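You operate a simulated robot arm through the tools that you are given. There is no shell and no other tool.

Carry out the task below with a simulated robot arm. There is one attempt and no reset: what you move stays moved.

## Task
Put things in order on the batch table. At the end: the cell with the black cap stands where the pink width block stood; the ink cartridge with the green cap stands where the ink cartridge with the blue cap stood; the ink cartridge with the blue cap stands where the cell with the black cap stood; the pink width block is on the red sample tray; whatever was shut is shut again. Leave all else as you found it, and nothing knocked over.

It is judged by the outcome, as a careful person would: the job done as asked, and still so three seconds after it is handed in. It fails if anything else is knocked over, pushed out of place, dropped, spilled or broken. Lids that push on must go on centred and level and be pressed home; caps that screw on are set level and turned clockwise until they are tight.

## Robot
A 6-joint arm with a two-finger parallel gripper, fixed in place. Base frame: the origin is at the foot of the arm, x ahead of it, y to its left, z up; the work surface is at about z = 0. Units: m, degrees, N and s.
With the tool pointing down near the work surface it reaches from about 0.16 to 0.42 m from the base axis. Its first joint turns from -66.0 to 66.0 degrees. Payload 1.57 kg.
The TCP is the grasp point between the finger pads, 0.03 m short of the fingertips. In the tool frame z runs along the fingers and y along their closing line. The gripper opens to 0.08 m. The fingers are 0.017 m wide and 0.012 m thick; the gripper's body (0.04 by 0.082 m) begins 0.08 m behind the TCP.
Orientation is that of the tool frame in the base frame, as a unit quaternion [w, x, y, z]. With the fingers straight down and closing along the base's y, the tool's x points along the base's -x, its y along +y and its z along -z.

## Interface
- The arm moves only by the tool drive_tool. Its argument "commands" is a list of rows, each a list of 7 numbers: the shift along the base's x, y, z in m, then the turn, a rotation vector about the base's x, y, z in degrees, then the gripper command, from -1 (fully open) to 1 (shut), values between in proportion. In form: [[tx, ty, tz, wx, wy, wz, gripper], ...]. A call has 1 to 20 rows; each row is the pose to reach, as a shift and turn from the pose commanded when the call began. A row lasts 0.2 s, in which the tool goes at most 0.05 m and 8.6 degrees; a call with a longer step from one row to the next is refused whole, and so is a gripper value outside its range. Where a pose cannot be reached the arm comes as near as it can. A force on the tool above 40 N (or 10 N above the force at the start of the call, whichever is more), or a blocked arm, ends the call early, and 0.2 s more pass. Each finger travels about 0.153 m/s and halts on what it meets, pressing with about 25 N; the grip force reading is that of the motor and also rises with nothing between the fingers. The clock runs only during rows and for 0.2 s after the last one: add rows that repeat a pose to give the fingers time. The reply holds the time, the measured pose of the TCP, the force on the tool along the base axes, the opening and the grip force, in the units named above and with some noise, with the torque about the TCP (base axes, N m) and any sound that the robot's microphone picked up.
- Cameras (640 x 400 px; columns grow to the right, rows downward): "scene" is fixed at [0.0479, -0.329, 0.4268]; the picture's right is [0.89, -0.46, 0.00], its down [-0.31, -0.60, -0.73] and it looks along [0.34, 0.65, -0.68] (base axes); focal length 242 px, centre (320, 200). "wrist" rides on the gripper at [0.072, -0.007, -0.122] in the tool frame; the picture's right is [0.09, 1.00, 0.00], its down [-0.84, 0.08, -0.54] and it looks along [-0.54, 0.05, 0.84] (tool axes); focal length 238 px, centre (320, 200). There is no depth. A picture from a camera that has moved, and an enlarged one, comes with that camera's place and axes in the base frame and with its lens. The place of the scene camera against the robot may be out by one fixed shift of up to 0.025 m in any direction.
- get_image(camera): a new picture of that camera. No time passes.
- close_up(camera, box): a new picture of the part [left, top, right, bottom] of that camera's present view, enlarged. No time passes.
- sign_off(): hands the job in; it is judged then, once.

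Nothing tells you positions but the pictures and the camera data. Unless the task says otherwise, let go and move clear before handing in.

The tools are called after ">>>" as name(argument=value, ...) on one line, values as JSON. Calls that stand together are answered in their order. drive_tool: Moves the arm, as the interface text tells. Its arguments: {"type":"object","properties":{"commands":{"type":"array","items":{"type":"array","items":{"type":"number"}}}},"required":["commands"]} The other tools are called the same way: get_image (camera) takes a picture; close_up (camera, box) takes an enlarged picture of a part of a camera's view; sign_off () hands the job in.

At the start:

```text
time_s: 0.0
ee_pos: [0.2315, 0.1583, 0.2209]
orientation: [0.0, 0.0, 1.0, 0.0]
wrist_force: [-0.7, -0.4, 0.7]
torque: [0.02, 0.01, 0.02]
opening: 0.0802
grip_force: 0.0
```

scene: 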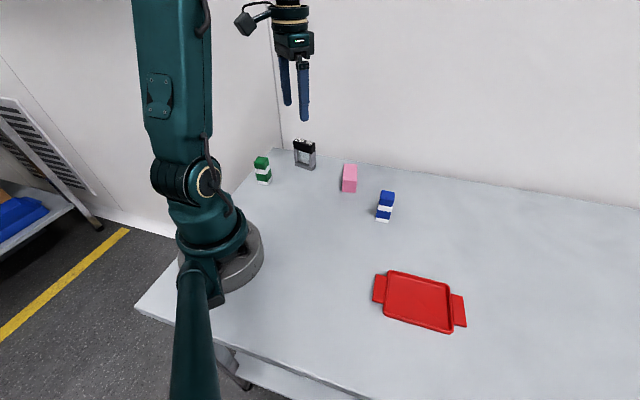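
wrist: 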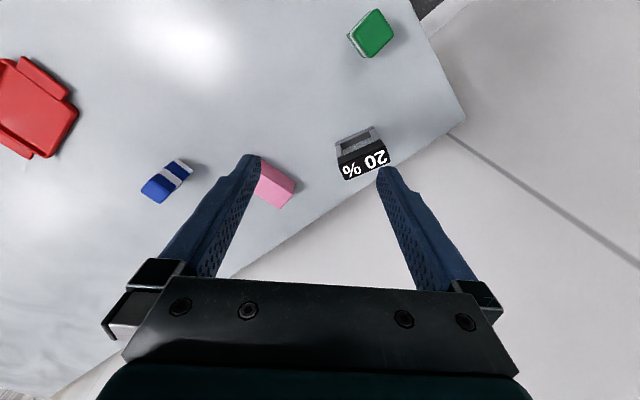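

I see the table with a green-capped cartridge, a black-capped cell, a pink block, a blue-capped cartridge and a red tray. I'll look closer before moving anything.

>>> close_up(camera="scene", box=[230, 120, 430, 245])

>>> close_up(camera="wrist", box=[120, 0, 440, 200])

>>> close_up(camera="scene", box=[350, 250, 490, 340])

```text
3.20 times, centred on (330, 182) of scene
camera zoom: at [0.0479, -0.329, 0.4268], right [0.89, -0.46, 0.0], down [-0.31, -0.6, -0.73], along [0.34, 0.65, -0.68], focal length 774 px, centre (288, 256)
```

zoom: 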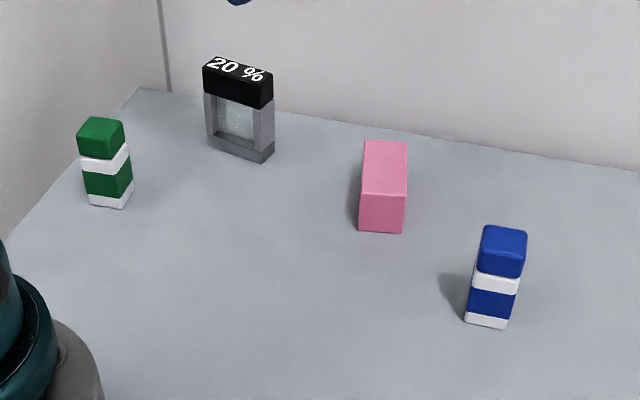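

```text
2.00 times, centred on (280, 100) of wrist
camera zoom: at [0.1607, 0.1515, 0.3433], right [-0.09, 1.0, 0.0], down [0.84, 0.08, 0.54], along [0.54, 0.05, -0.84], focal length 477 px, centre (400, 400)
```

zoom: 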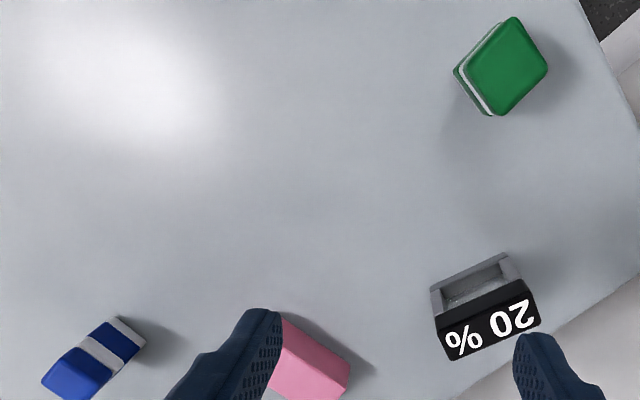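

```text
4.44 times, centred on (420, 295) of scene
camera zoom: at [0.0479, -0.329, 0.4268], right [0.89, -0.46, 0.0], down [-0.31, -0.6, -0.73], along [0.34, 0.65, -0.68], focal length 1074 px, centre (-124, -222)
```

zoom: 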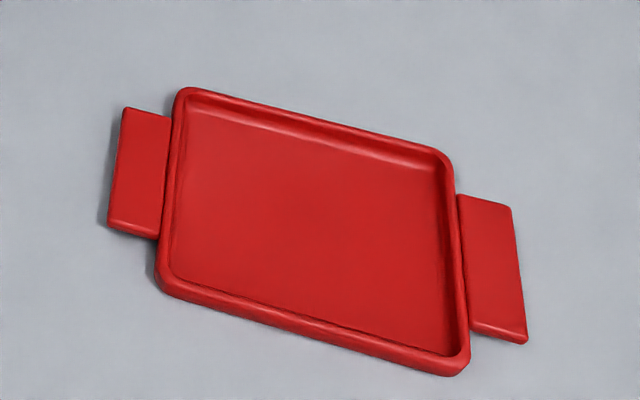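

All five items stand free, with the cell about 8 cm from the back wall. I'll rise and move toward the table centre for a better overall view from the wrist camera.

>>> drive_tool(commands=[[0, -0.02, 0.03, 0, 0, 0, -1], [-0.01, -0.05, 0.05, 0, 0, 0, -1], [-0.02, -0.08, 0.07, 0, 0, 0, -1], [-0.03, -0.1, 0.08, 0, 0, 0, -1], [-0.03, -0.1, 0.08, 0, 0, 0, -1]])

>>> get_image(camera="wrist")

```text
time_s: 1.2
ee_pos: [0.2029, 0.0575, 0.3045]
orientation: [0.0, 0.0, 1.0, 0.0]
wrist_force: [0.6, -0.5, -0.5]
torque: [0.02, 0.03, 0.0]
opening: 0.0799
grip_force: 0.1
```

```text
taken
camera wrist: at [0.1314, 0.0512, 0.4248], right [-0.09, 1.0, 0.0], down [0.84, 0.08, 0.54], along [0.54, 0.05, -0.84], focal length 238 px, centre (320, 200)
```

wrist: 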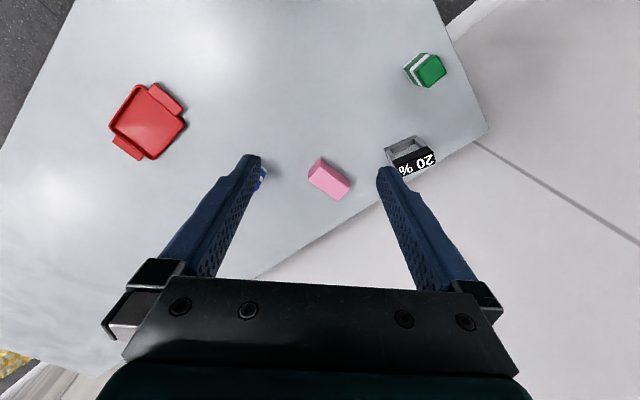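

The view now shows pink, cell, green and the tray clearly, while blue is behind the left finger. I'll zoom in on each one to measure.

>>> close_up(camera="wrist", box=[270, 140, 370, 210])

>>> close_up(camera="wrist", box=[370, 30, 490, 190])

>>> close_up(camera="wrist", box=[95, 70, 205, 170])

```text
5.71 times, centred on (320, 175) of wrist
camera zoom: at [0.1314, 0.0512, 0.4248], right [-0.09, 1.0, 0.0], down [0.84, 0.08, 0.54], along [0.54, 0.05, -0.84], focal length 1362 px, centre (320, 343)
```

zoom: 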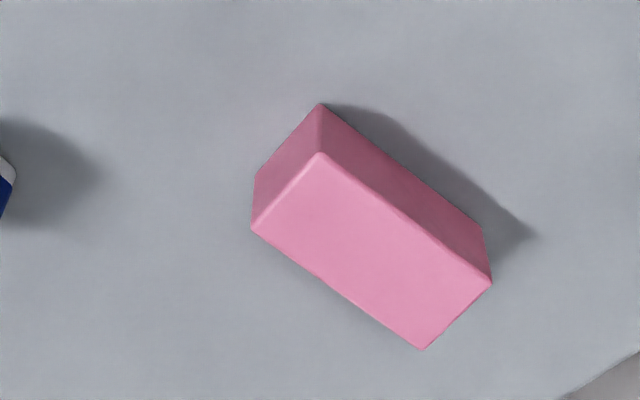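

```text
2.50 times, centred on (430, 110) of wrist
camera zoom: at [0.1314, 0.0512, 0.4248], right [-0.09, 1.0, 0.0], down [0.84, 0.08, 0.54], along [0.54, 0.05, -0.84], focal length 596 px, centre (45, 425)
```

zoom: 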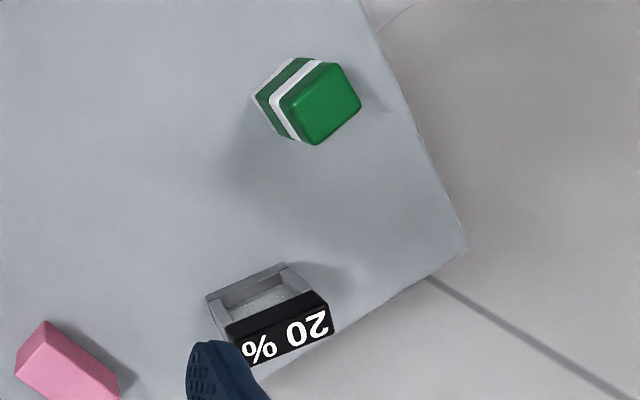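

```text
4.00 times, centred on (150, 120) of wrist
camera zoom: at [0.1314, 0.0512, 0.4248], right [-0.09, 1.0, 0.0], down [0.84, 0.08, 0.54], along [0.54, 0.05, -0.84], focal length 953 px, centre (1000, 520)
```

zoom: 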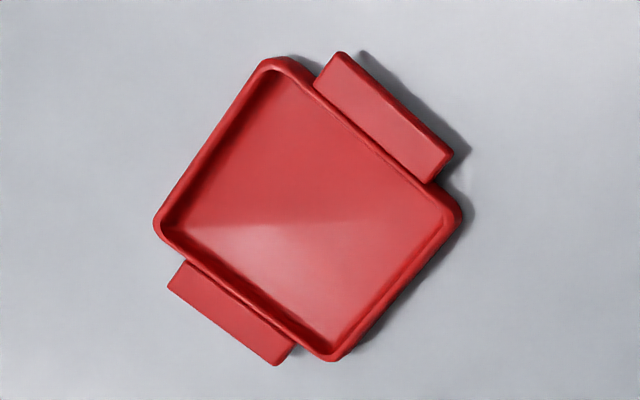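

Pink measures roughly 35 × 73 × 40 mm, centred near (0.345, 0.089), with its long axis at about 57°. The tray centre is near (0.272, -0.236). I'll move above pink with the fingers turned across its width and look again.

>>> drive_tool(commands=[[0.0202, 0.0045, -0.0178, 0, 0, 8.2, -1], [0.0404, 0.009, -0.0356, 0, 0, 16.4, -1], [0.0606, 0.0135, -0.0534, 0, 0, 24.6, -1], [0.0808, 0.018, -0.0712, 0, 0, 32.8, -1], [0.101, 0.0225, -0.089, 0, 0, 41.0, -1], [0.1212, 0.027, -0.1068, 0, 0, 49.2, -1], [0.1417, 0.0313, -0.1245, 0, 0, 57.4, -1], [0.1417, 0.0313, -0.1245, 0, 0, 57.4, -1]])

>>> get_image(camera="wrist")

>>> get_image(camera="scene")

```text
time_s: 3.0
ee_pos: [0.342, 0.0883, 0.1772]
orientation: [0.0, -0.481, 0.877, 0.001]
wrist_force: [0.0, 0.4, 0.5]
torque: [-0.02, 0.0, -0.01]
opening: 0.0799
grip_force: 0.0
```

```text
taken
camera wrist: at [0.3118, 0.0241, 0.2986], right [-0.89, 0.46, 0.0], down [0.38, 0.75, 0.54], along [0.25, 0.48, -0.84], focal length 238 px, centre (320, 200)
```

wrist: 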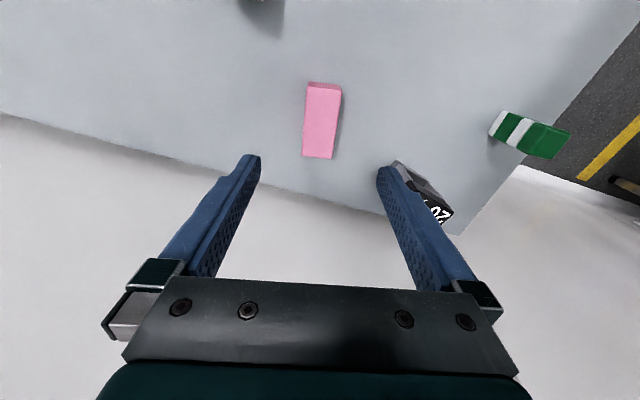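

```text
taken
```

scene: 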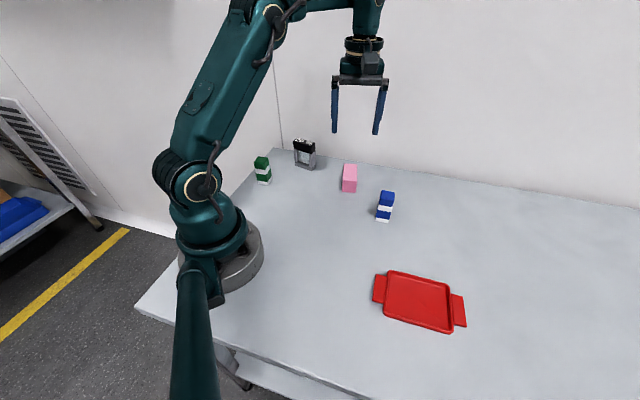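

The gripper is roughly above pink, with the closing line across its narrow side. I'll zoom in to check the alignment before descending.

>>> close_up(camera="wrist", box=[270, 65, 370, 175])

>>> close_up(camera="wrist", box=[470, 90, 590, 170])

```text
3.64 times, centred on (320, 120) of wrist
camera zoom: at [0.3118, 0.0241, 0.2986], right [-0.89, 0.46, 0.0], down [0.38, 0.75, 0.54], along [0.25, 0.48, -0.84], focal length 867 px, centre (320, 491)
```

zoom: 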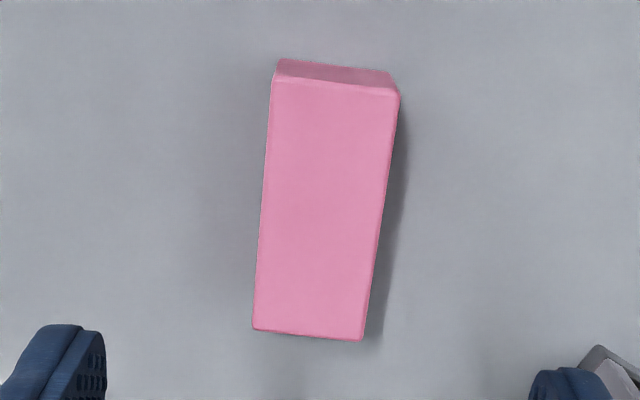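

```text
5.00 times, centred on (530, 130) of wrist
camera zoom: at [0.3118, 0.0241, 0.2986], right [-0.89, 0.46, 0.0], down [0.38, 0.75, 0.54], along [0.25, 0.48, -0.84], focal length 1192 px, centre (-730, 550)
```

zoom: 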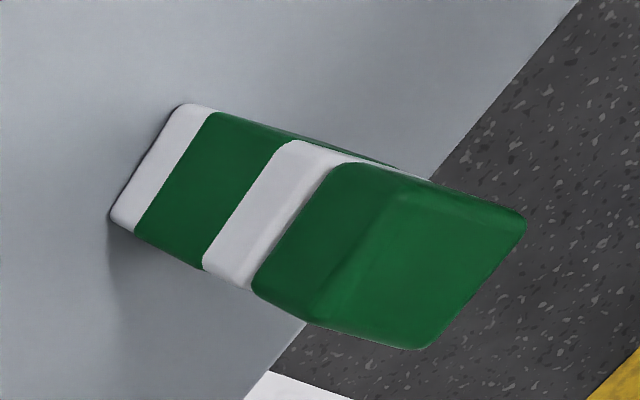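

Pink's centre comes out at about (0.344, 0.088) with its long axis at 56°, which agrees with the first estimate. I'll make a small yaw trim and re-read the pose to see how noisy the readings are.

>>> drive_tool(commands=[[0, 0, 0, 0, 0, -1.1, -1], [0, 0, 0, 0, 0, -1.1, -1]])

>>> close_up(camera="wrist", box=[370, 150, 490, 240])

```text
time_s: 3.6
ee_pos: [0.3425, 0.0885, 0.177]
orientation: [-0.001, -0.471, 0.882, 0.0]
wrist_force: [-0.3, -0.8, -1.1]
torque: [0.01, 0.03, -0.02]
opening: 0.0799
grip_force: 0.1
```

```text
4.44 times, centred on (430, 195) of wrist
camera zoom: at [0.3096, 0.0248, 0.2989], right [-0.88, 0.48, 0.0], down [0.4, 0.74, 0.54], along [0.26, 0.48, -0.84], focal length 1059 px, centre (-169, 222)
```

zoom: 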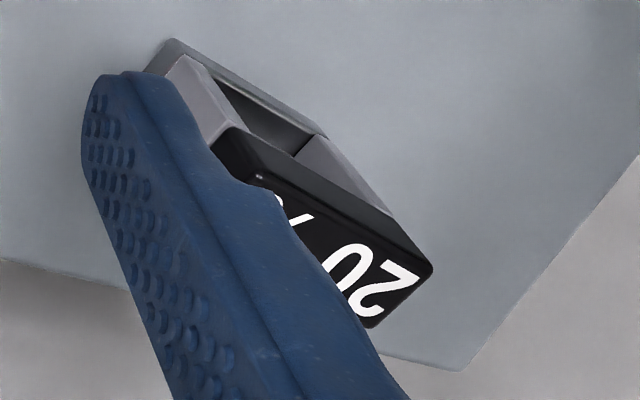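

Readings are stable to about 1 mm. I'll descend straight onto pink with the tips a few mm above the table and close the fingers.

>>> drive_tool(commands=[[0.001, -0.0008, -0.035, 0, 0, 0, -1], [0.001, -0.0008, -0.07, 0, 0, 0, -1], [0.001, -0.0008, -0.1, 0, 0, 0, -1], [0.001, -0.0008, -0.12, 0, 0, 0, -1], [0.001, -0.0008, -0.132, 0, 0, 0, -1], [0.001, -0.0008, -0.138, 0, 0, 0, -1], [0.001, -0.0008, -0.138, 0, 0, 0, -0.5], [0.001, -0.0008, -0.138, 0, 0, 0, 0.0], [0.001, -0.0008, -0.138, 0, 0, 0, 0.5], [0.001, -0.0008, -0.138, 0, 0, 0, 0.5]])

>>> get_image(camera="wrist")

```text
time_s: 5.8
ee_pos: [0.3463, 0.0885, 0.0388]
orientation: [0.001, -0.471, 0.882, 0.0]
wrist_force: [-1.6, -0.4, 0.4]
torque: [0.01, -0.02, 0.02]
opening: 0.0353
grip_force: 25.1
```

```text
taken
camera wrist: at [0.3112, 0.0245, 0.1602], right [-0.88, 0.48, 0.0], down [0.4, 0.74, 0.54], along [0.26, 0.48, -0.84], focal length 238 px, centre (320, 200)
```

wrist: 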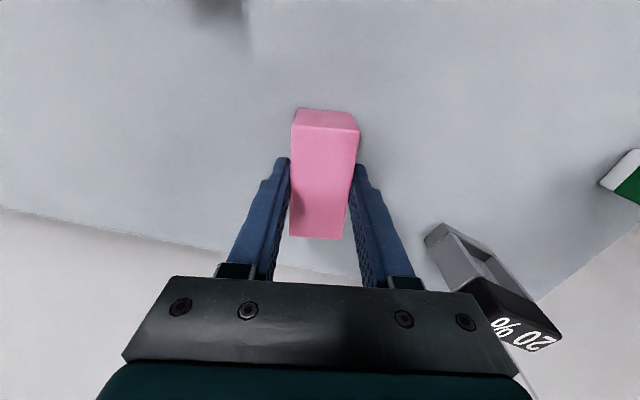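

Pink is held at 35 mm opening. I'll lift it, carry it over to the tray with the turn that lines it up with the tray's long side, and look again from above.

>>> drive_tool(commands=[[0, 0, 0.02, 0, 0, 0, 0.5], [0, 0, 0.06, 0, 0, 0, 0.5], [0, 0, 0.1, 0, 0, 0, 0.5], [0, 0, 0.13, 0, 0, 0, 0.5], [-0.006, -0.027, 0.13, 0, 0, -8.4, 0.5], [-0.012, -0.054, 0.13, 0, 0, -16.8, 0.5], [-0.018, -0.081, 0.13, 0, 0, -25.2, 0.5], [-0.024, -0.108, 0.13, 0, 0, -33.6, 0.5], [-0.03, -0.135, 0.13, 0, 0, -42.0, 0.5], [-0.036, -0.162, 0.13, 0, 0, -50.4, 0.5], [-0.042, -0.189, 0.13, 0, 0, -58.8, 0.5], [-0.048, -0.216, 0.13, 0, 0, -67.2, 0.5], [-0.054, -0.243, 0.13, 0, 0, -75.6, 0.5], [-0.06, -0.27, 0.13, 0, 0, -84.0, 0.5], [-0.066, -0.297, 0.13, 0, 0, -92.4, 0.5], [-0.0723, -0.3245, 0.13, 0, 0, -100.8, 0.5], [-0.0723, -0.3245, 0.13, 0, 0, -100.8, 0.5]])

>>> get_image(camera="wrist")

>>> get_image(camera="scene")

```text
time_s: 9.4
ee_pos: [0.2699, -0.2358, 0.1698]
orientation: [0.0, 0.379, 0.925, 0.0]
wrist_force: [0.6, -0.8, -1.6]
torque: [-0.02, 0.01, 0.01]
opening: 0.0355
grip_force: 24.8
```

```text
taken
camera wrist: at [0.2162, -0.1906, 0.2912], right [0.63, 0.77, 0.0], down [0.65, -0.53, 0.54], along [0.42, -0.34, -0.84], focal length 238 px, centre (320, 200)
```

wrist: 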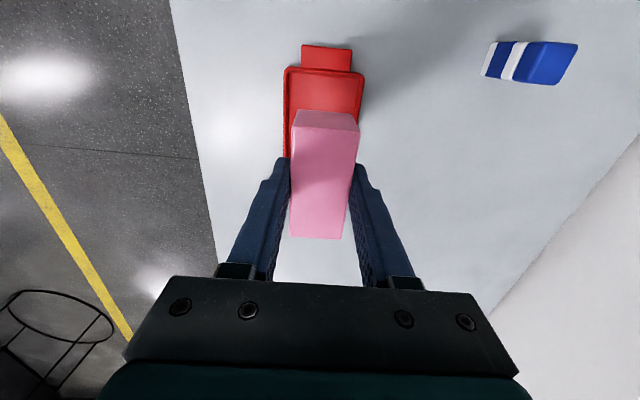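

```text
taken
```

scene: 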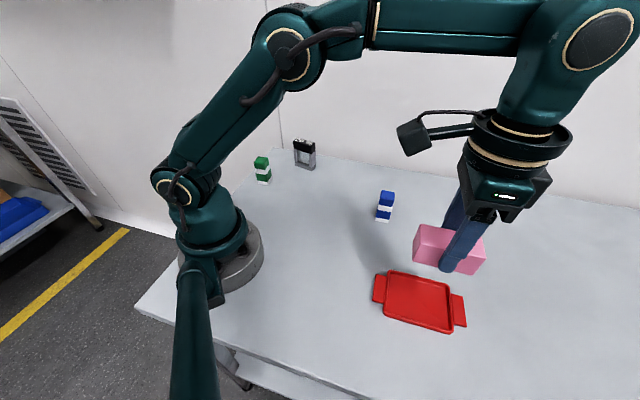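

Pink hangs above the tray. I'll zoom in to check the tray against the block before lowering.

>>> close_up(camera="wrist", box=[260, 30, 390, 175])

```text
2.76 times, centred on (325, 102) of wrist
camera zoom: at [0.2162, -0.1906, 0.2912], right [0.63, 0.77, 0.0], down [0.65, -0.53, 0.54], along [0.42, -0.34, -0.84], focal length 658 px, centre (306, 469)
```

zoom: 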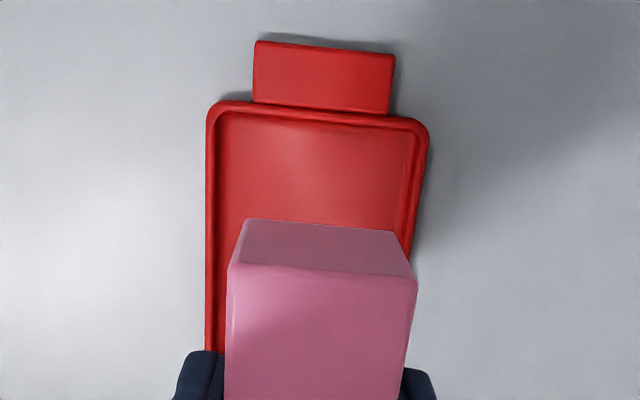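

The tray corners match my earlier estimate, so the block is centred over it. I'll lower it close to the tray floor, then go down gently until it touches.

>>> drive_tool(commands=[[0, 0, -0.03, 0, 0, 0, 0.5], [0, 0, -0.06, 0, 0, 0, 0.5], [0, 0, -0.09, 0, 0, 0, 0.5], [0, 0, -0.105, 0, 0, 0, 0.5], [0, 0, -0.115, 0, 0, 0, 0.5], [0, 0, -0.12, 0, 0, 0, 0.5], [0, 0, -0.122, 0, 0, 0, 0.5]])

>>> get_image(camera="wrist")

>>> close_up(camera="scene", box=[340, 210, 500, 350])

```text
time_s: 11.0
ee_pos: [0.2716, -0.2359, 0.0466]
orientation: [0.0, 0.378, 0.926, 0.0]
wrist_force: [0.3, 0.5, -2.0]
torque: [-0.04, -0.04, 0.0]
opening: 0.0353
grip_force: 25.4
```

```text
taken
camera wrist: at [0.2174, -0.1907, 0.1684], right [0.63, 0.77, 0.0], down [0.65, -0.53, 0.54], along [0.42, -0.34, -0.84], focal length 238 px, centre (320, 200)
```

wrist: 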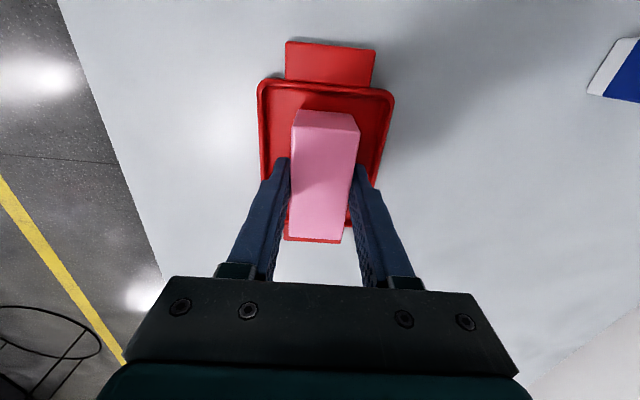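

```text
2.86 times, centred on (420, 280) of scene
camera zoom: at [0.0479, -0.329, 0.4268], right [0.89, -0.46, 0.0], down [-0.31, -0.6, -0.73], along [0.34, 0.65, -0.68], focal length 691 px, centre (34, -29)
```

zoom: 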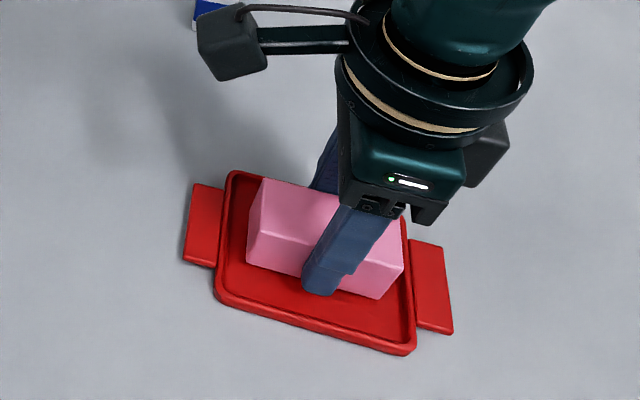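

The block is centred over the tray, about 8 mm above table height. I'll go down in small steps, watching the vertical force.

>>> drive_tool(commands=[[0, 0, -0.001, 0, 0, 0, 0.5], [0, 0, -0.002, 0, 0, 0, 0.5], [0, 0, -0.003, 0, 0, 0, 0.5]])

```text
time_s: 11.8
ee_pos: [0.2709, -0.2361, 0.0455]
orientation: [0.0, 0.378, 0.926, 0.0]
wrist_force: [0.2, -0.2, -2.2]
torque: [0.0, 0.04, -0.02]
opening: 0.0354
grip_force: 25.3
```

>>> drive_tool(commands=[[0, 0, -0.001, 0, 0, 0, 0.5], [0, 0, -0.0015, 0, 0, 0, 0.5], [0, 0, -0.0015, 0, 0, 0, 0.5]])

```text
time_s: 12.6
ee_pos: [0.2712, -0.2373, 0.0431]
orientation: [0.002, 0.379, 0.926, 0.0]
wrist_force: [-1.8, 0.0, -0.3]
torque: [-0.01, 0.05, -0.02]
opening: 0.0354
grip_force: 25.1
```

The force is barely changing, so contact may be just starting. I'll continue in 1 mm steps.

>>> drive_tool(commands=[[0, 0, -0.0005, 0, 0, 0, 0.5], [0, 0, -0.001, 0, 0, 0, 0.5], [0, 0, -0.001, 0, 0, 0, 0.5]])

```text
time_s: 13.4
ee_pos: [0.2718, -0.2365, 0.0418]
orientation: [0.001, 0.379, 0.925, -0.001]
wrist_force: [0.6, -1.7, 18.6]
torque: [0.07, 0.07, 0.0]
opening: 0.0355
grip_force: 25.1
```

The block is in contact with the tray floor. I'll ease back half a millimetre, open only a little so the fingers stay inside the rim, then rise.

>>> drive_tool(commands=[[0, 0, 0.0006, 0, 0, 0, 0.5], [0, 0, 0.0006, 0, 0, 0, 0.0], [0, 0, 0.0006, 0, 0, 0, -0.08], [0, 0, 0.0006, 0, 0, 0, -0.08]])

>>> get_image(camera="wrist")

```text
time_s: 14.4
ee_pos: [0.273, -0.2371, 0.042]
orientation: [0.0, 0.379, 0.926, -0.001]
wrist_force: [0.3, 0.2, 0.6]
torque: [0.03, 0.03, -0.02]
opening: 0.0435
grip_force: 0.1
```

```text
taken
camera wrist: at [0.2171, -0.1905, 0.1635], right [0.63, 0.77, 0.0], down [0.65, -0.53, 0.54], along [0.42, -0.34, -0.84], focal length 238 px, centre (320, 200)
```

wrist: 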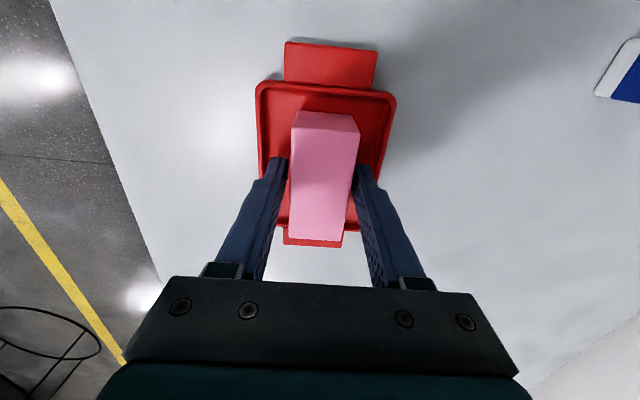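

Pink is released and sits in the tray. I'll rise straight up and check.

>>> drive_tool(commands=[[0, 0, 0.01, 0, 0, 0, -0.08], [0, 0, 0.03, 0, 0, 0, -0.08], [0, 0, 0.07, 0, 0, 0, -0.08], [0, 0, 0.11, 0, 0, 0, -0.5], [0, 0, 0.15, 0, 0, 0, -1], [0, 0, 0.19, 0, 0, 0, -1], [0, 0, 0.22, 0, 0, 0, -1], [0, 0, 0.22, 0, 0, 0, -1]])

>>> get_image(camera="wrist")

>>> get_image(camera="scene")

```text
time_s: 16.2
ee_pos: [0.2534, -0.2227, 0.2453]
orientation: [0.0, 0.379, 0.925, 0.0]
wrist_force: [0.2, -0.7, -0.4]
torque: [0.04, 0.02, 0.01]
opening: 0.0802
grip_force: 0.1
out of reach, approached as far as the arm can: row 6, 7, 8
```

```text
taken
camera wrist: at [0.2003, -0.1774, 0.3668], right [0.63, 0.77, 0.0], down [0.65, -0.53, 0.54], along [0.42, -0.34, -0.84], focal length 238 px, centre (320, 200)
```

wrist: 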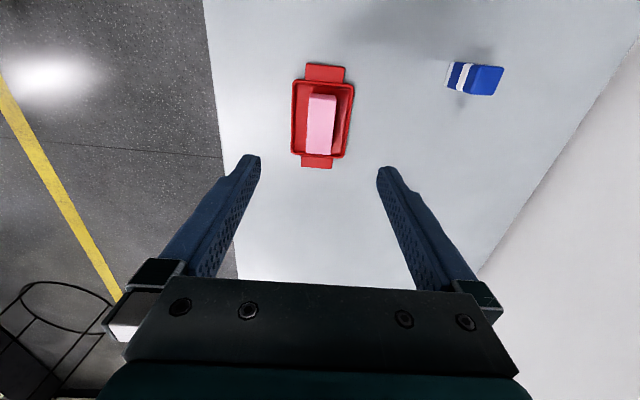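

```text
taken
```

scene: 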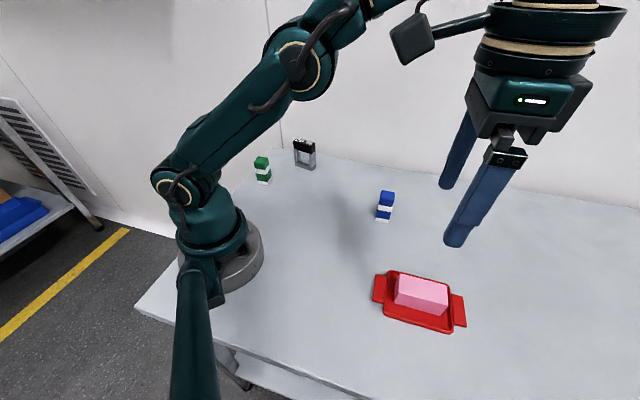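

Pink lies in the tray, clear of its rim. The last rise was clipped at the arm's reach, so I'll check poses carefully. Next I'll measure blue from here.

>>> close_up(camera="wrist", box=[430, 45, 530, 115])

>>> close_up(camera="wrist", box=[275, 50, 375, 180])

```text
5.71 times, centred on (480, 80) of wrist
camera zoom: at [0.2003, -0.1774, 0.3668], right [0.63, 0.77, 0.0], down [0.65, -0.53, 0.54], along [0.42, -0.34, -0.84], focal length 1362 px, centre (-594, 886)
```

zoom: 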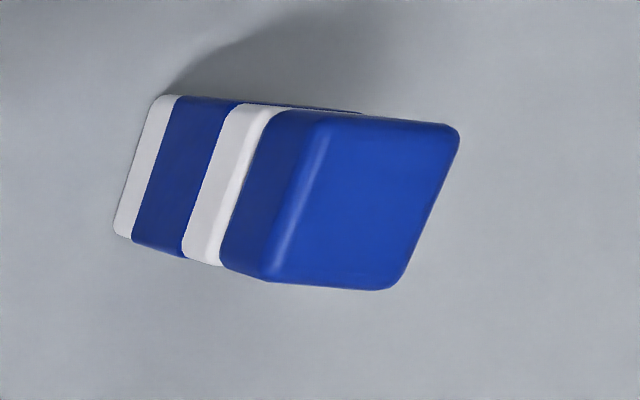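

```text
3.08 times, centred on (325, 115) of wrist
camera zoom: at [0.2003, -0.1774, 0.3668], right [0.63, 0.77, 0.0], down [0.65, -0.53, 0.54], along [0.42, -0.34, -0.84], focal length 733 px, centre (305, 462)
```

zoom: 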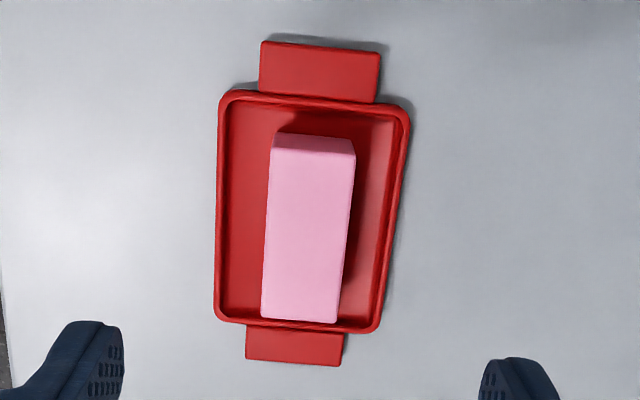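

Blue measures about 30 × 27 mm and 68 mm tall, centred near (0.345, -0.0515), with edges at about -42°/47°. Now I'll move over to the cell near (0.273, 0.215), with the fingers turned along its wide side, to inspect it.

>>> drive_tool(commands=[[0.0017, 0.04, -0.004, 0, 0, 7, -1], [0.0034, 0.08, -0.008, 0, 0, 14, -1], [0.005, 0.12, -0.012, 0, 0, 21, -1], [0.0068, 0.16, -0.016, 0, 0, 28, -1], [0.0085, 0.2, -0.02, 0, 0, 35, -1], [0.01, 0.24, -0.024, 0, 0, 42, -1], [0.012, 0.28, -0.028, 0, 0, 49, -1], [0.0135, 0.32, -0.032, 0, 0, 56, -1], [0.015, 0.36, -0.036, 0, 0, 63, -1], [0.017, 0.4, -0.04, 0, 0, 70, -1], [0.019, 0.438, -0.045, 0, 0, 76.2, -1], [0.019, 0.438, -0.045, 0, 0, 76.2, -1]])

>>> get_image(camera="wrist")

>>> close_up(camera="wrist", box=[260, 80, 380, 200])

```text
time_s: 18.8
ee_pos: [0.2743, 0.2157, 0.2011]
orientation: [0.0, -0.274, 0.962, 0.0]
wrist_force: [0.2, 0.0, -0.4]
torque: [0.02, 0.0, -0.01]
opening: 0.0801
grip_force: 0.0
```

```text
taken
camera wrist: at [0.2186, 0.1716, 0.3222], right [-0.6, 0.8, 0.0], down [0.67, 0.51, 0.54], along [0.43, 0.33, -0.84], focal length 238 px, centre (320, 200)
```

wrist: 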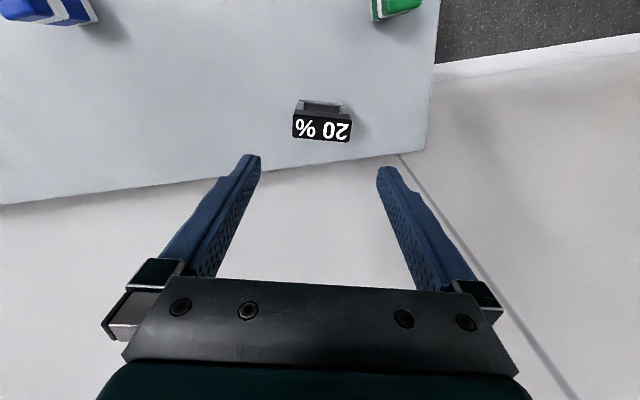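

```text
3.33 times, centred on (320, 140) of wrist
camera zoom: at [0.2186, 0.1716, 0.3222], right [-0.6, 0.8, 0.0], down [0.67, 0.51, 0.54], along [0.43, 0.33, -0.84], focal length 794 px, centre (320, 400)
```

zoom: 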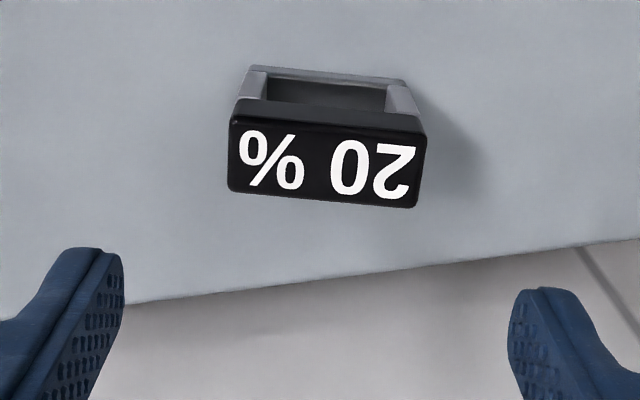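

The cell is about 59 × 23 mm and 75 mm tall, centred near (0.274, 0.2157), with its cap flush with the body and taking the top third. The fingers are aligned with its wide axis. I'll come down partway and re-measure before gripping the body below the cap.

>>> drive_tool(commands=[[0, 0, -0.03, 0, 0, 0, -1], [0, 0, -0.06, 0, 0, 0, -1], [0, 0, -0.075, 0, 0, 0, -1], [0, 0, -0.075, 0, 0, 0, -1]])

>>> get_image(camera="wrist")

>>> close_up(camera="wrist", box=[240, 70, 400, 200])

>>> close_up(camera="scene", box=[240, 90, 360, 200])

```text
time_s: 19.8
ee_pos: [0.2753, 0.2156, 0.1255]
orientation: [0.0, -0.274, 0.962, 0.001]
wrist_force: [-1.0, -0.6, -0.5]
torque: [0.02, 0.01, 0.02]
opening: 0.0801
grip_force: 0.1
```

```text
taken
camera wrist: at [0.219, 0.1717, 0.2462], right [-0.6, 0.8, 0.0], down [0.67, 0.51, 0.54], along [0.43, 0.33, -0.84], focal length 238 px, centre (320, 200)
```

wrist: 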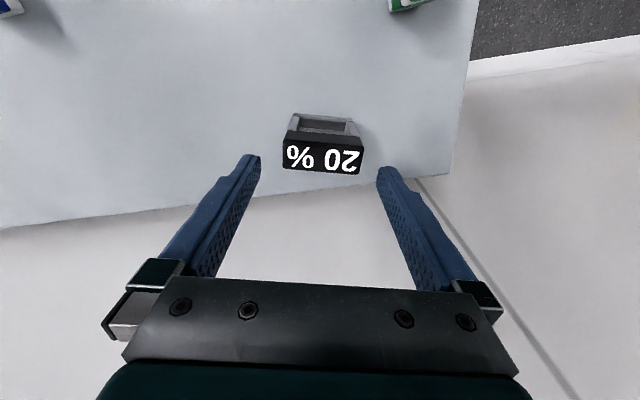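

```text
3.08 times, centred on (320, 135) of wrist
camera zoom: at [0.219, 0.1717, 0.2462], right [-0.6, 0.8, 0.0], down [0.67, 0.51, 0.54], along [0.43, 0.33, -0.84], focal length 733 px, centre (320, 400)
```

zoom: 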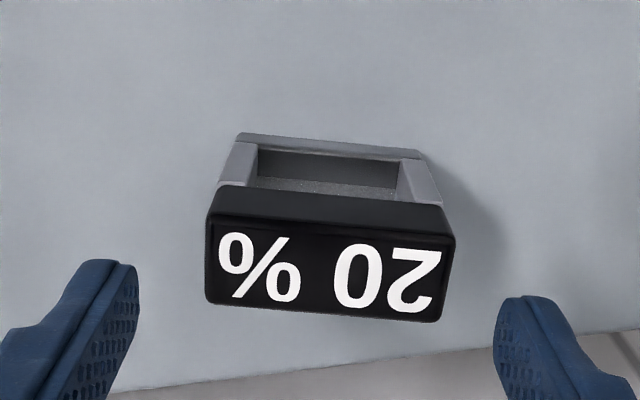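

```text
3.64 times, centred on (300, 145) of scene
camera zoom: at [0.0479, -0.329, 0.4268], right [0.89, -0.46, 0.0], down [-0.31, -0.6, -0.73], along [0.34, 0.65, -0.68], focal length 879 px, centre (393, 400)
```

zoom: 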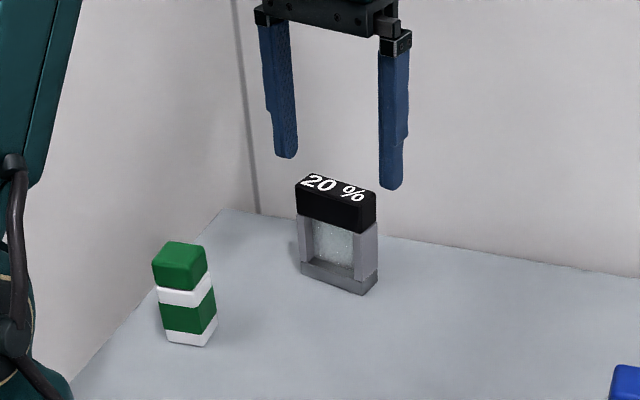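

The second measurement agrees to about 1 mm. I'll descend around the cell's sides with the tips 5 mm above the table and close gradually.

>>> drive_tool(commands=[[-0.0012, 0.0004, -0.02, 0, 0, 0, -1], [-0.0012, 0.0004, -0.045, 0, 0, 0, -1], [-0.0012, 0.0004, -0.07, 0, 0, 0, -1], [-0.0012, 0.0004, -0.084, 0, 0, 0, -1], [-0.0012, 0.0004, -0.09, 0, 0, 0, -1], [-0.0012, 0.0004, -0.09, 0, 0, 0, -0.8], [-0.0012, 0.0004, -0.09, 0, 0, 0, -0.65], [-0.0012, 0.0004, -0.09, 0, 0, 0, -0.55], [-0.0012, 0.0004, -0.09, 0, 0, 0, -0.45], [-0.0012, 0.0004, -0.09, 0, 0, 0, -0.3], [-0.0012, 0.0004, -0.09, 0, 0, 0, -0.3]])

>>> get_image(camera="wrist")

>>> close_up(camera="scene", box=[240, 90, 360, 200])

```text
time_s: 22.2
ee_pos: [0.2727, 0.215, 0.0377]
orientation: [0.0, -0.273, 0.962, 0.0]
wrist_force: [0.5, 0.5, 1.0]
torque: [0.01, 0.01, -0.01]
opening: 0.0599
grip_force: 24.9
```

```text
taken
camera wrist: at [0.2163, 0.1713, 0.159], right [-0.6, 0.8, 0.0], down [0.67, 0.51, 0.54], along [0.43, 0.33, -0.84], focal length 238 px, centre (320, 200)
```

wrist: 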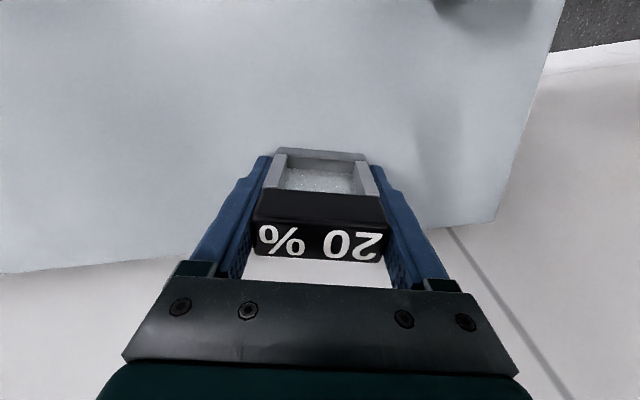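

```text
3.64 times, centred on (300, 145) of scene
camera zoom: at [0.0479, -0.329, 0.4268], right [0.89, -0.46, 0.0], down [-0.31, -0.6, -0.73], along [0.34, 0.65, -0.68], focal length 879 px, centre (393, 400)
```

zoom: 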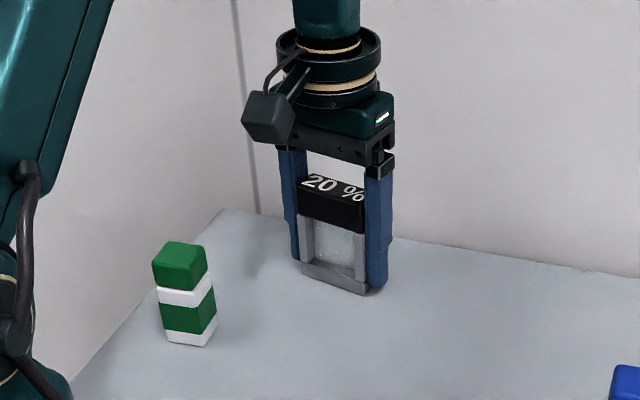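

The cell is held squarely at 60 mm by its side frames. I'll lift it, carry it to pink's former spot (0.3445, 0.088), and turn it to line up with pink's old footprint.

>>> drive_tool(commands=[[0, 0, 0.01, 0, 0, 0, -0.3], [0, 0, 0.03, 0, 0, 0, -0.3], [0, 0, 0.06, 0, 0, 0, -0.3], [0, 0, 0.08, 0, 0, 0, -0.3], [0.0079, -0.0142, 0.08, 0, 0, -7.3, -0.3], [0.0158, -0.0284, 0.08, 0, 0, -14.6, -0.3], [0.0237, -0.0425, 0.08, 0, 0, -21.9, -0.3], [0.0316, -0.0567, 0.08, 0, 0, -29.2, -0.3], [0.0395, -0.0708, 0.08, 0, 0, -36.5, -0.3], [0.0475, -0.085, 0.08, 0, 0, -43.8, -0.3], [0.0554, -0.0992, 0.08, 0, 0, -51.1, -0.3], [0.0633, -0.1133, 0.08, 0, 0, -58.4, -0.3], [0.0712, -0.1275, 0.08, 0, 0, -65.7, -0.3], [0.0712, -0.1275, 0.08, 0, 0, -65.7, -0.3]])

>>> get_image(camera="wrist")

>>> get_image(camera="scene")

```text
time_s: 25.2
ee_pos: [0.3446, 0.0879, 0.117]
orientation: [0.0, 0.293, 0.956, 0.0]
wrist_force: [0.4, -0.5, -1.5]
torque: [0.01, 0.0, 0.01]
opening: 0.0598
grip_force: 24.7
```

```text
taken
camera wrist: at [0.2831, 0.1216, 0.2388], right [0.48, 0.88, 0.0], down [0.74, -0.4, 0.54], along [0.47, -0.26, -0.84], focal length 238 px, centre (320, 200)
```

wrist: 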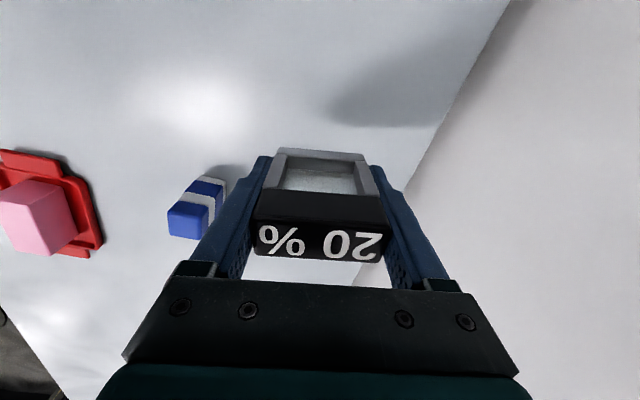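

```text
taken
```

scene: 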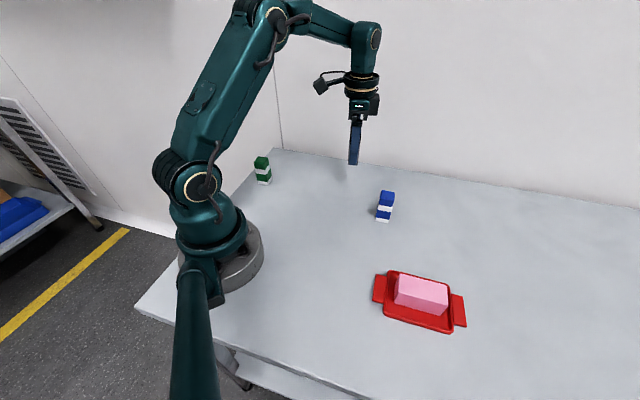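

The cell is upright above pink's old spot. I'll lower it to about 2–3 mm above the table and then feel for contact.

>>> drive_tool(commands=[[0, 0, -0.025, 0, 0, 0, -0.3], [0, 0, -0.05, 0, 0, 0, -0.3], [0, 0, -0.068, 0, 0, 0, -0.3], [0, 0, -0.076, 0, 0, 0, -0.3], [0, 0, -0.0785, 0, 0, 0, -0.3], [0, 0, -0.0785, 0, 0, 0, -0.3]])

```text
time_s: 26.6
ee_pos: [0.3424, 0.0873, 0.0378]
orientation: [-0.001, 0.292, 0.956, 0.0]
wrist_force: [-0.8, -0.4, -1.2]
torque: [0.03, 0.01, 0.03]
opening: 0.0597
grip_force: 24.8
```

>>> drive_tool(commands=[[0, 0, -0.0005, 0, 0, 0, -0.3], [0, 0, -0.001, 0, 0, 0, -0.3], [0, 0, -0.001, 0, 0, 0, -0.3]])

```text
time_s: 27.4
ee_pos: [0.3436, 0.0872, 0.0373]
orientation: [-0.001, 0.292, 0.956, 0.001]
wrist_force: [-0.2, -0.1, -1.1]
torque: [0.0, 0.0, -0.02]
opening: 0.0597
grip_force: 25.0
```

>>> drive_tool(commands=[[0, 0, -0.0005, 0, 0, 0, -0.3], [0, 0, -0.001, 0, 0, 0, -0.3], [0, 0, -0.001, 0, 0, 0, -0.3]])

```text
time_s: 28.2
ee_pos: [0.3449, 0.088, 0.0373]
orientation: [0.001, 0.293, 0.956, 0.0]
wrist_force: [-4.6, -4.4, 19.6]
torque: [-0.06, 0.12, -0.01]
opening: 0.06
grip_force: 25.1
```

Contact felt. I'll ease off half a millimetre, open the fingers gradually and rise straight up.

>>> drive_tool(commands=[[0, 0, 0.0006, 0, 0, 0, -0.3], [0, 0, 0.0006, 0, 0, 0, -0.55], [0, 0, 0.0006, 0, 0, 0, -0.75], [0, 0, 0.0006, 0, 0, 0, -0.9], [0, 0, 0.0006, 0, 0, 0, -0.9]])

>>> get_image(camera="wrist")

```text
time_s: 29.4
ee_pos: [0.3424, 0.0873, 0.0369]
orientation: [0.0, 0.292, 0.956, 0.0]
wrist_force: [-0.2, 0.5, 0.5]
torque: [0.01, 0.01, 0.0]
opening: 0.0762
grip_force: 0.0
```

```text
taken
camera wrist: at [0.2822, 0.1218, 0.1586], right [0.48, 0.88, 0.0], down [0.74, -0.4, 0.54], along [0.48, -0.26, -0.84], focal length 238 px, centre (320, 200)
```

wrist: 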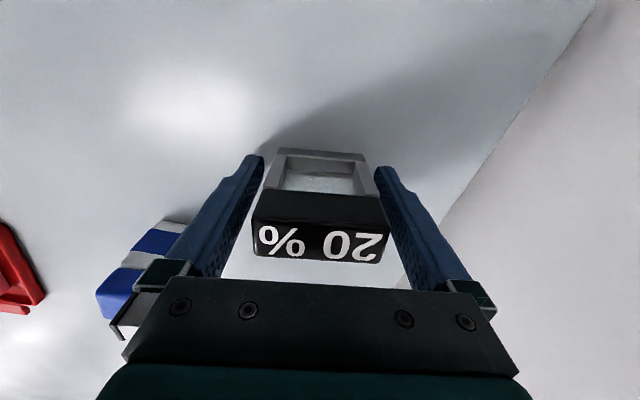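

The cell stands upright, released. I'll rise clear and then move above blue, turning the fingers to its faces.

>>> drive_tool(commands=[[0, 0, 0.01, 0, 0, 0, -0.9], [0, 0, 0.04, 0, 0, 0, -0.9], [0, 0, 0.08, 0, 0, 0, -1], [0, 0, 0.12, 0, 0, 0, -1], [0, 0, 0.145, 0, 0, 0, -1], [0, -0.0139, 0.145, 0, 0, 8.1, -1], [0, -0.0278, 0.145, 0, 0, 16.2, -1], [0, -0.0417, 0.145, 0, 0, 24.3, -1], [0, -0.0556, 0.145, 0, 0, 32.4, -1], [0, -0.0695, 0.145, 0, 0, 40.5, -1], [0, -0.0834, 0.145, 0, 0, 48.6, -1], [0, -0.0973, 0.145, 0, 0, 56.7, -1], [0, -0.1112, 0.145, 0, 0, 64.8, -1], [0, -0.1251, 0.145, 0, 0, 72.9, -1], [0, -0.1395, 0.145, 0, 0, 81.0, -1], [0, -0.1395, 0.145, 0, 0, 81.0, -1]])

>>> get_image(camera="wrist")

>>> get_image(camera="scene")

```text
time_s: 32.8
ee_pos: [0.3427, -0.0524, 0.181]
orientation: [0.0, -0.399, 0.917, 0.001]
wrist_force: [0.6, -0.2, 0.7]
torque: [0.01, 0.0, 0.01]
opening: 0.0796
grip_force: 0.0
```

```text
taken
camera wrist: at [0.3007, -0.1098, 0.3033], right [-0.79, 0.61, 0.0], down [0.51, 0.67, 0.54], along [0.33, 0.43, -0.84], focal length 238 px, centre (320, 200)
```

wrist: 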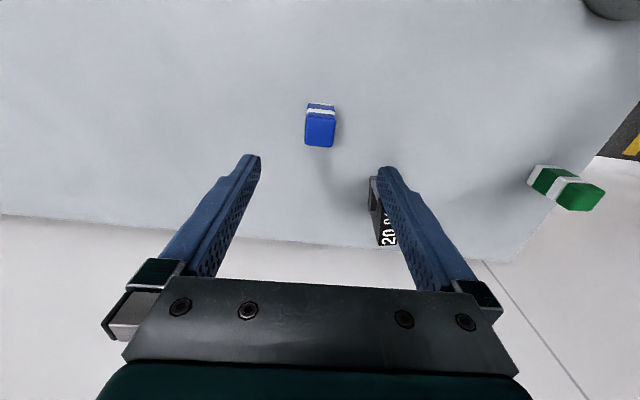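

```text
taken
```

scene: 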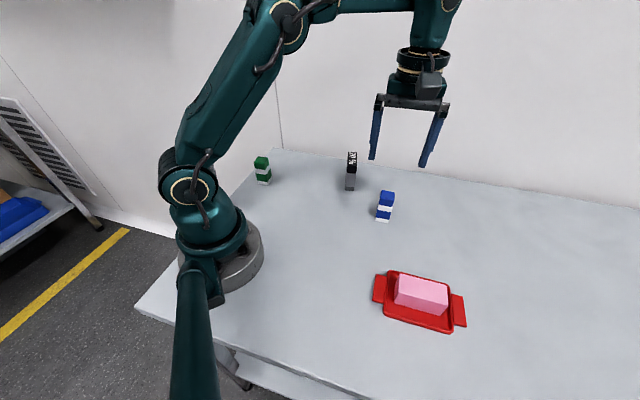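

I'm above blue, and the cell stands well at its new spot. I'll zoom in on blue to align.

>>> close_up(camera="wrist", box=[270, 80, 370, 170])

>>> close_up(camera="scene", box=[330, 140, 410, 230])

>>> close_up(camera="wrist", box=[510, 140, 630, 240])

```text
4.44 times, centred on (320, 125) of wrist
camera zoom: at [0.3007, -0.1098, 0.3033], right [-0.79, 0.61, 0.0], down [0.51, 0.67, 0.54], along [0.33, 0.43, -0.84], focal length 1059 px, centre (320, 533)
```

zoom: 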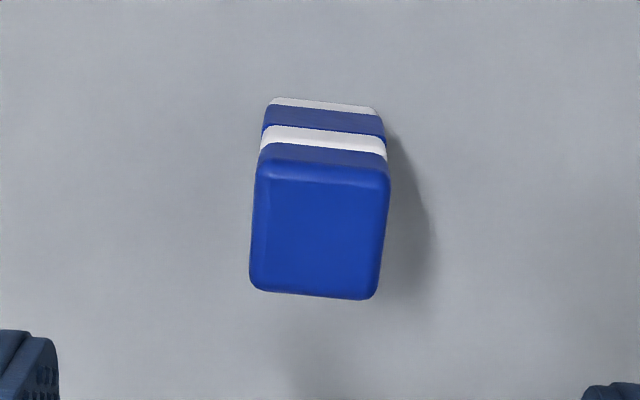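

```text
4.44 times, centred on (370, 185) of scene
camera zoom: at [0.0479, -0.329, 0.4268], right [0.89, -0.46, 0.0], down [-0.31, -0.6, -0.73], along [0.34, 0.65, -0.68], focal length 1074 px, centre (98, 267)
```

zoom: 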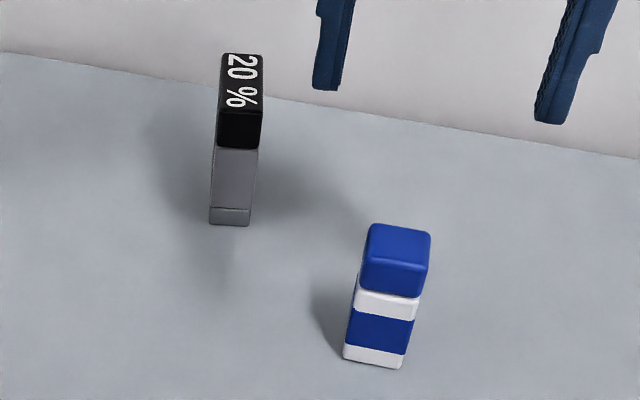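

```text
4.00 times, centred on (570, 190) of wrist
camera zoom: at [0.3007, -0.1098, 0.3033], right [-0.79, 0.61, 0.0], down [0.51, 0.67, 0.54], along [0.33, 0.43, -0.84], focal length 953 px, centre (-680, 240)
```

zoom: 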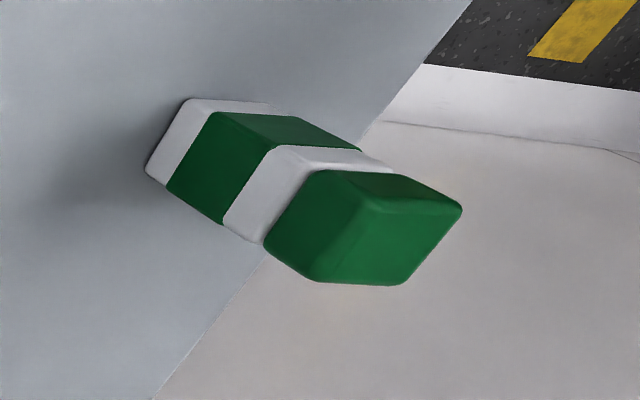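

Blue is centred under the gripper to within 1 mm, and its faces line up with the fingers. I'll descend and grip it low on the body.

>>> drive_tool(commands=[[0, 0, -0.04, 0, 0, 0, -1], [0, 0, -0.08, 0, 0, 0, -1], [0, 0, -0.115, 0, 0, 0, -1], [0, 0, -0.135, 0, 0, 0, -1], [0, 0, -0.146, 0, 0, 0, -1], [0, 0, -0.146, 0, 0, 0, -0.6], [0, 0, -0.146, 0, 0, 0, -0.2], [0, 0, -0.146, 0, 0, 0, 0.1], [0, 0, -0.146, 0, 0, 0, 0.2], [0, 0, -0.146, 0, 0, 0, 0.3], [0, 0, -0.146, 0, 0, 0, 0.5], [0, 0, -0.146, 0, 0, 0, 0.5]])

>>> get_image(camera="wrist")

>>> close_up(camera="scene", box=[330, 130, 430, 230])

```text
time_s: 35.4
ee_pos: [0.3441, -0.0514, 0.0347]
orientation: [0.0, -0.399, 0.917, 0.001]
wrist_force: [-0.2, -0.4, -0.5]
torque: [-0.01, 0.0, 0.01]
opening: 0.0296
grip_force: 24.6
```

```text
taken
camera wrist: at [0.3023, -0.1085, 0.1563], right [-0.79, 0.61, 0.0], down [0.51, 0.67, 0.54], along [0.33, 0.43, -0.84], focal length 238 px, centre (320, 200)
```

wrist: 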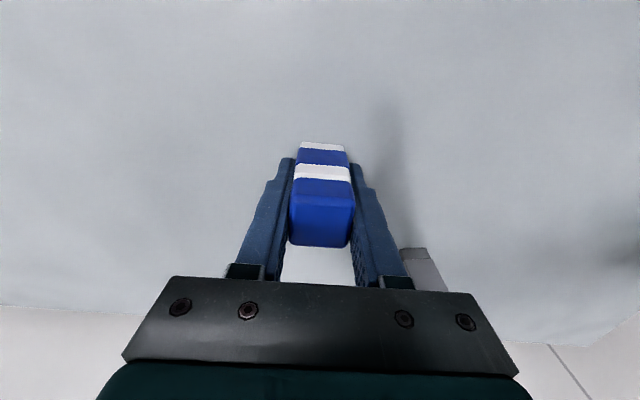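

```text
4.00 times, centred on (380, 180) of scene
camera zoom: at [0.0479, -0.329, 0.4268], right [0.89, -0.46, 0.0], down [-0.31, -0.6, -0.73], along [0.34, 0.65, -0.68], focal length 967 px, centre (80, 280)
```

zoom: 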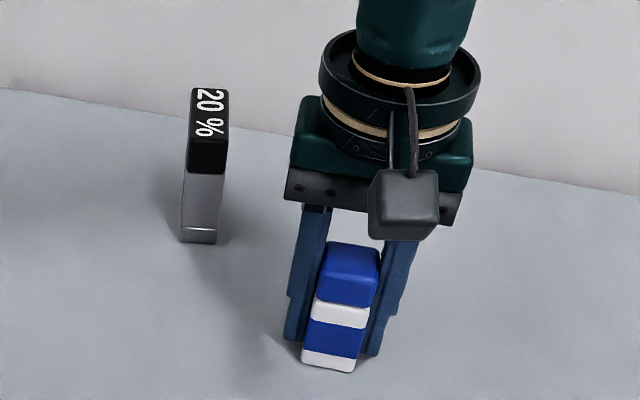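

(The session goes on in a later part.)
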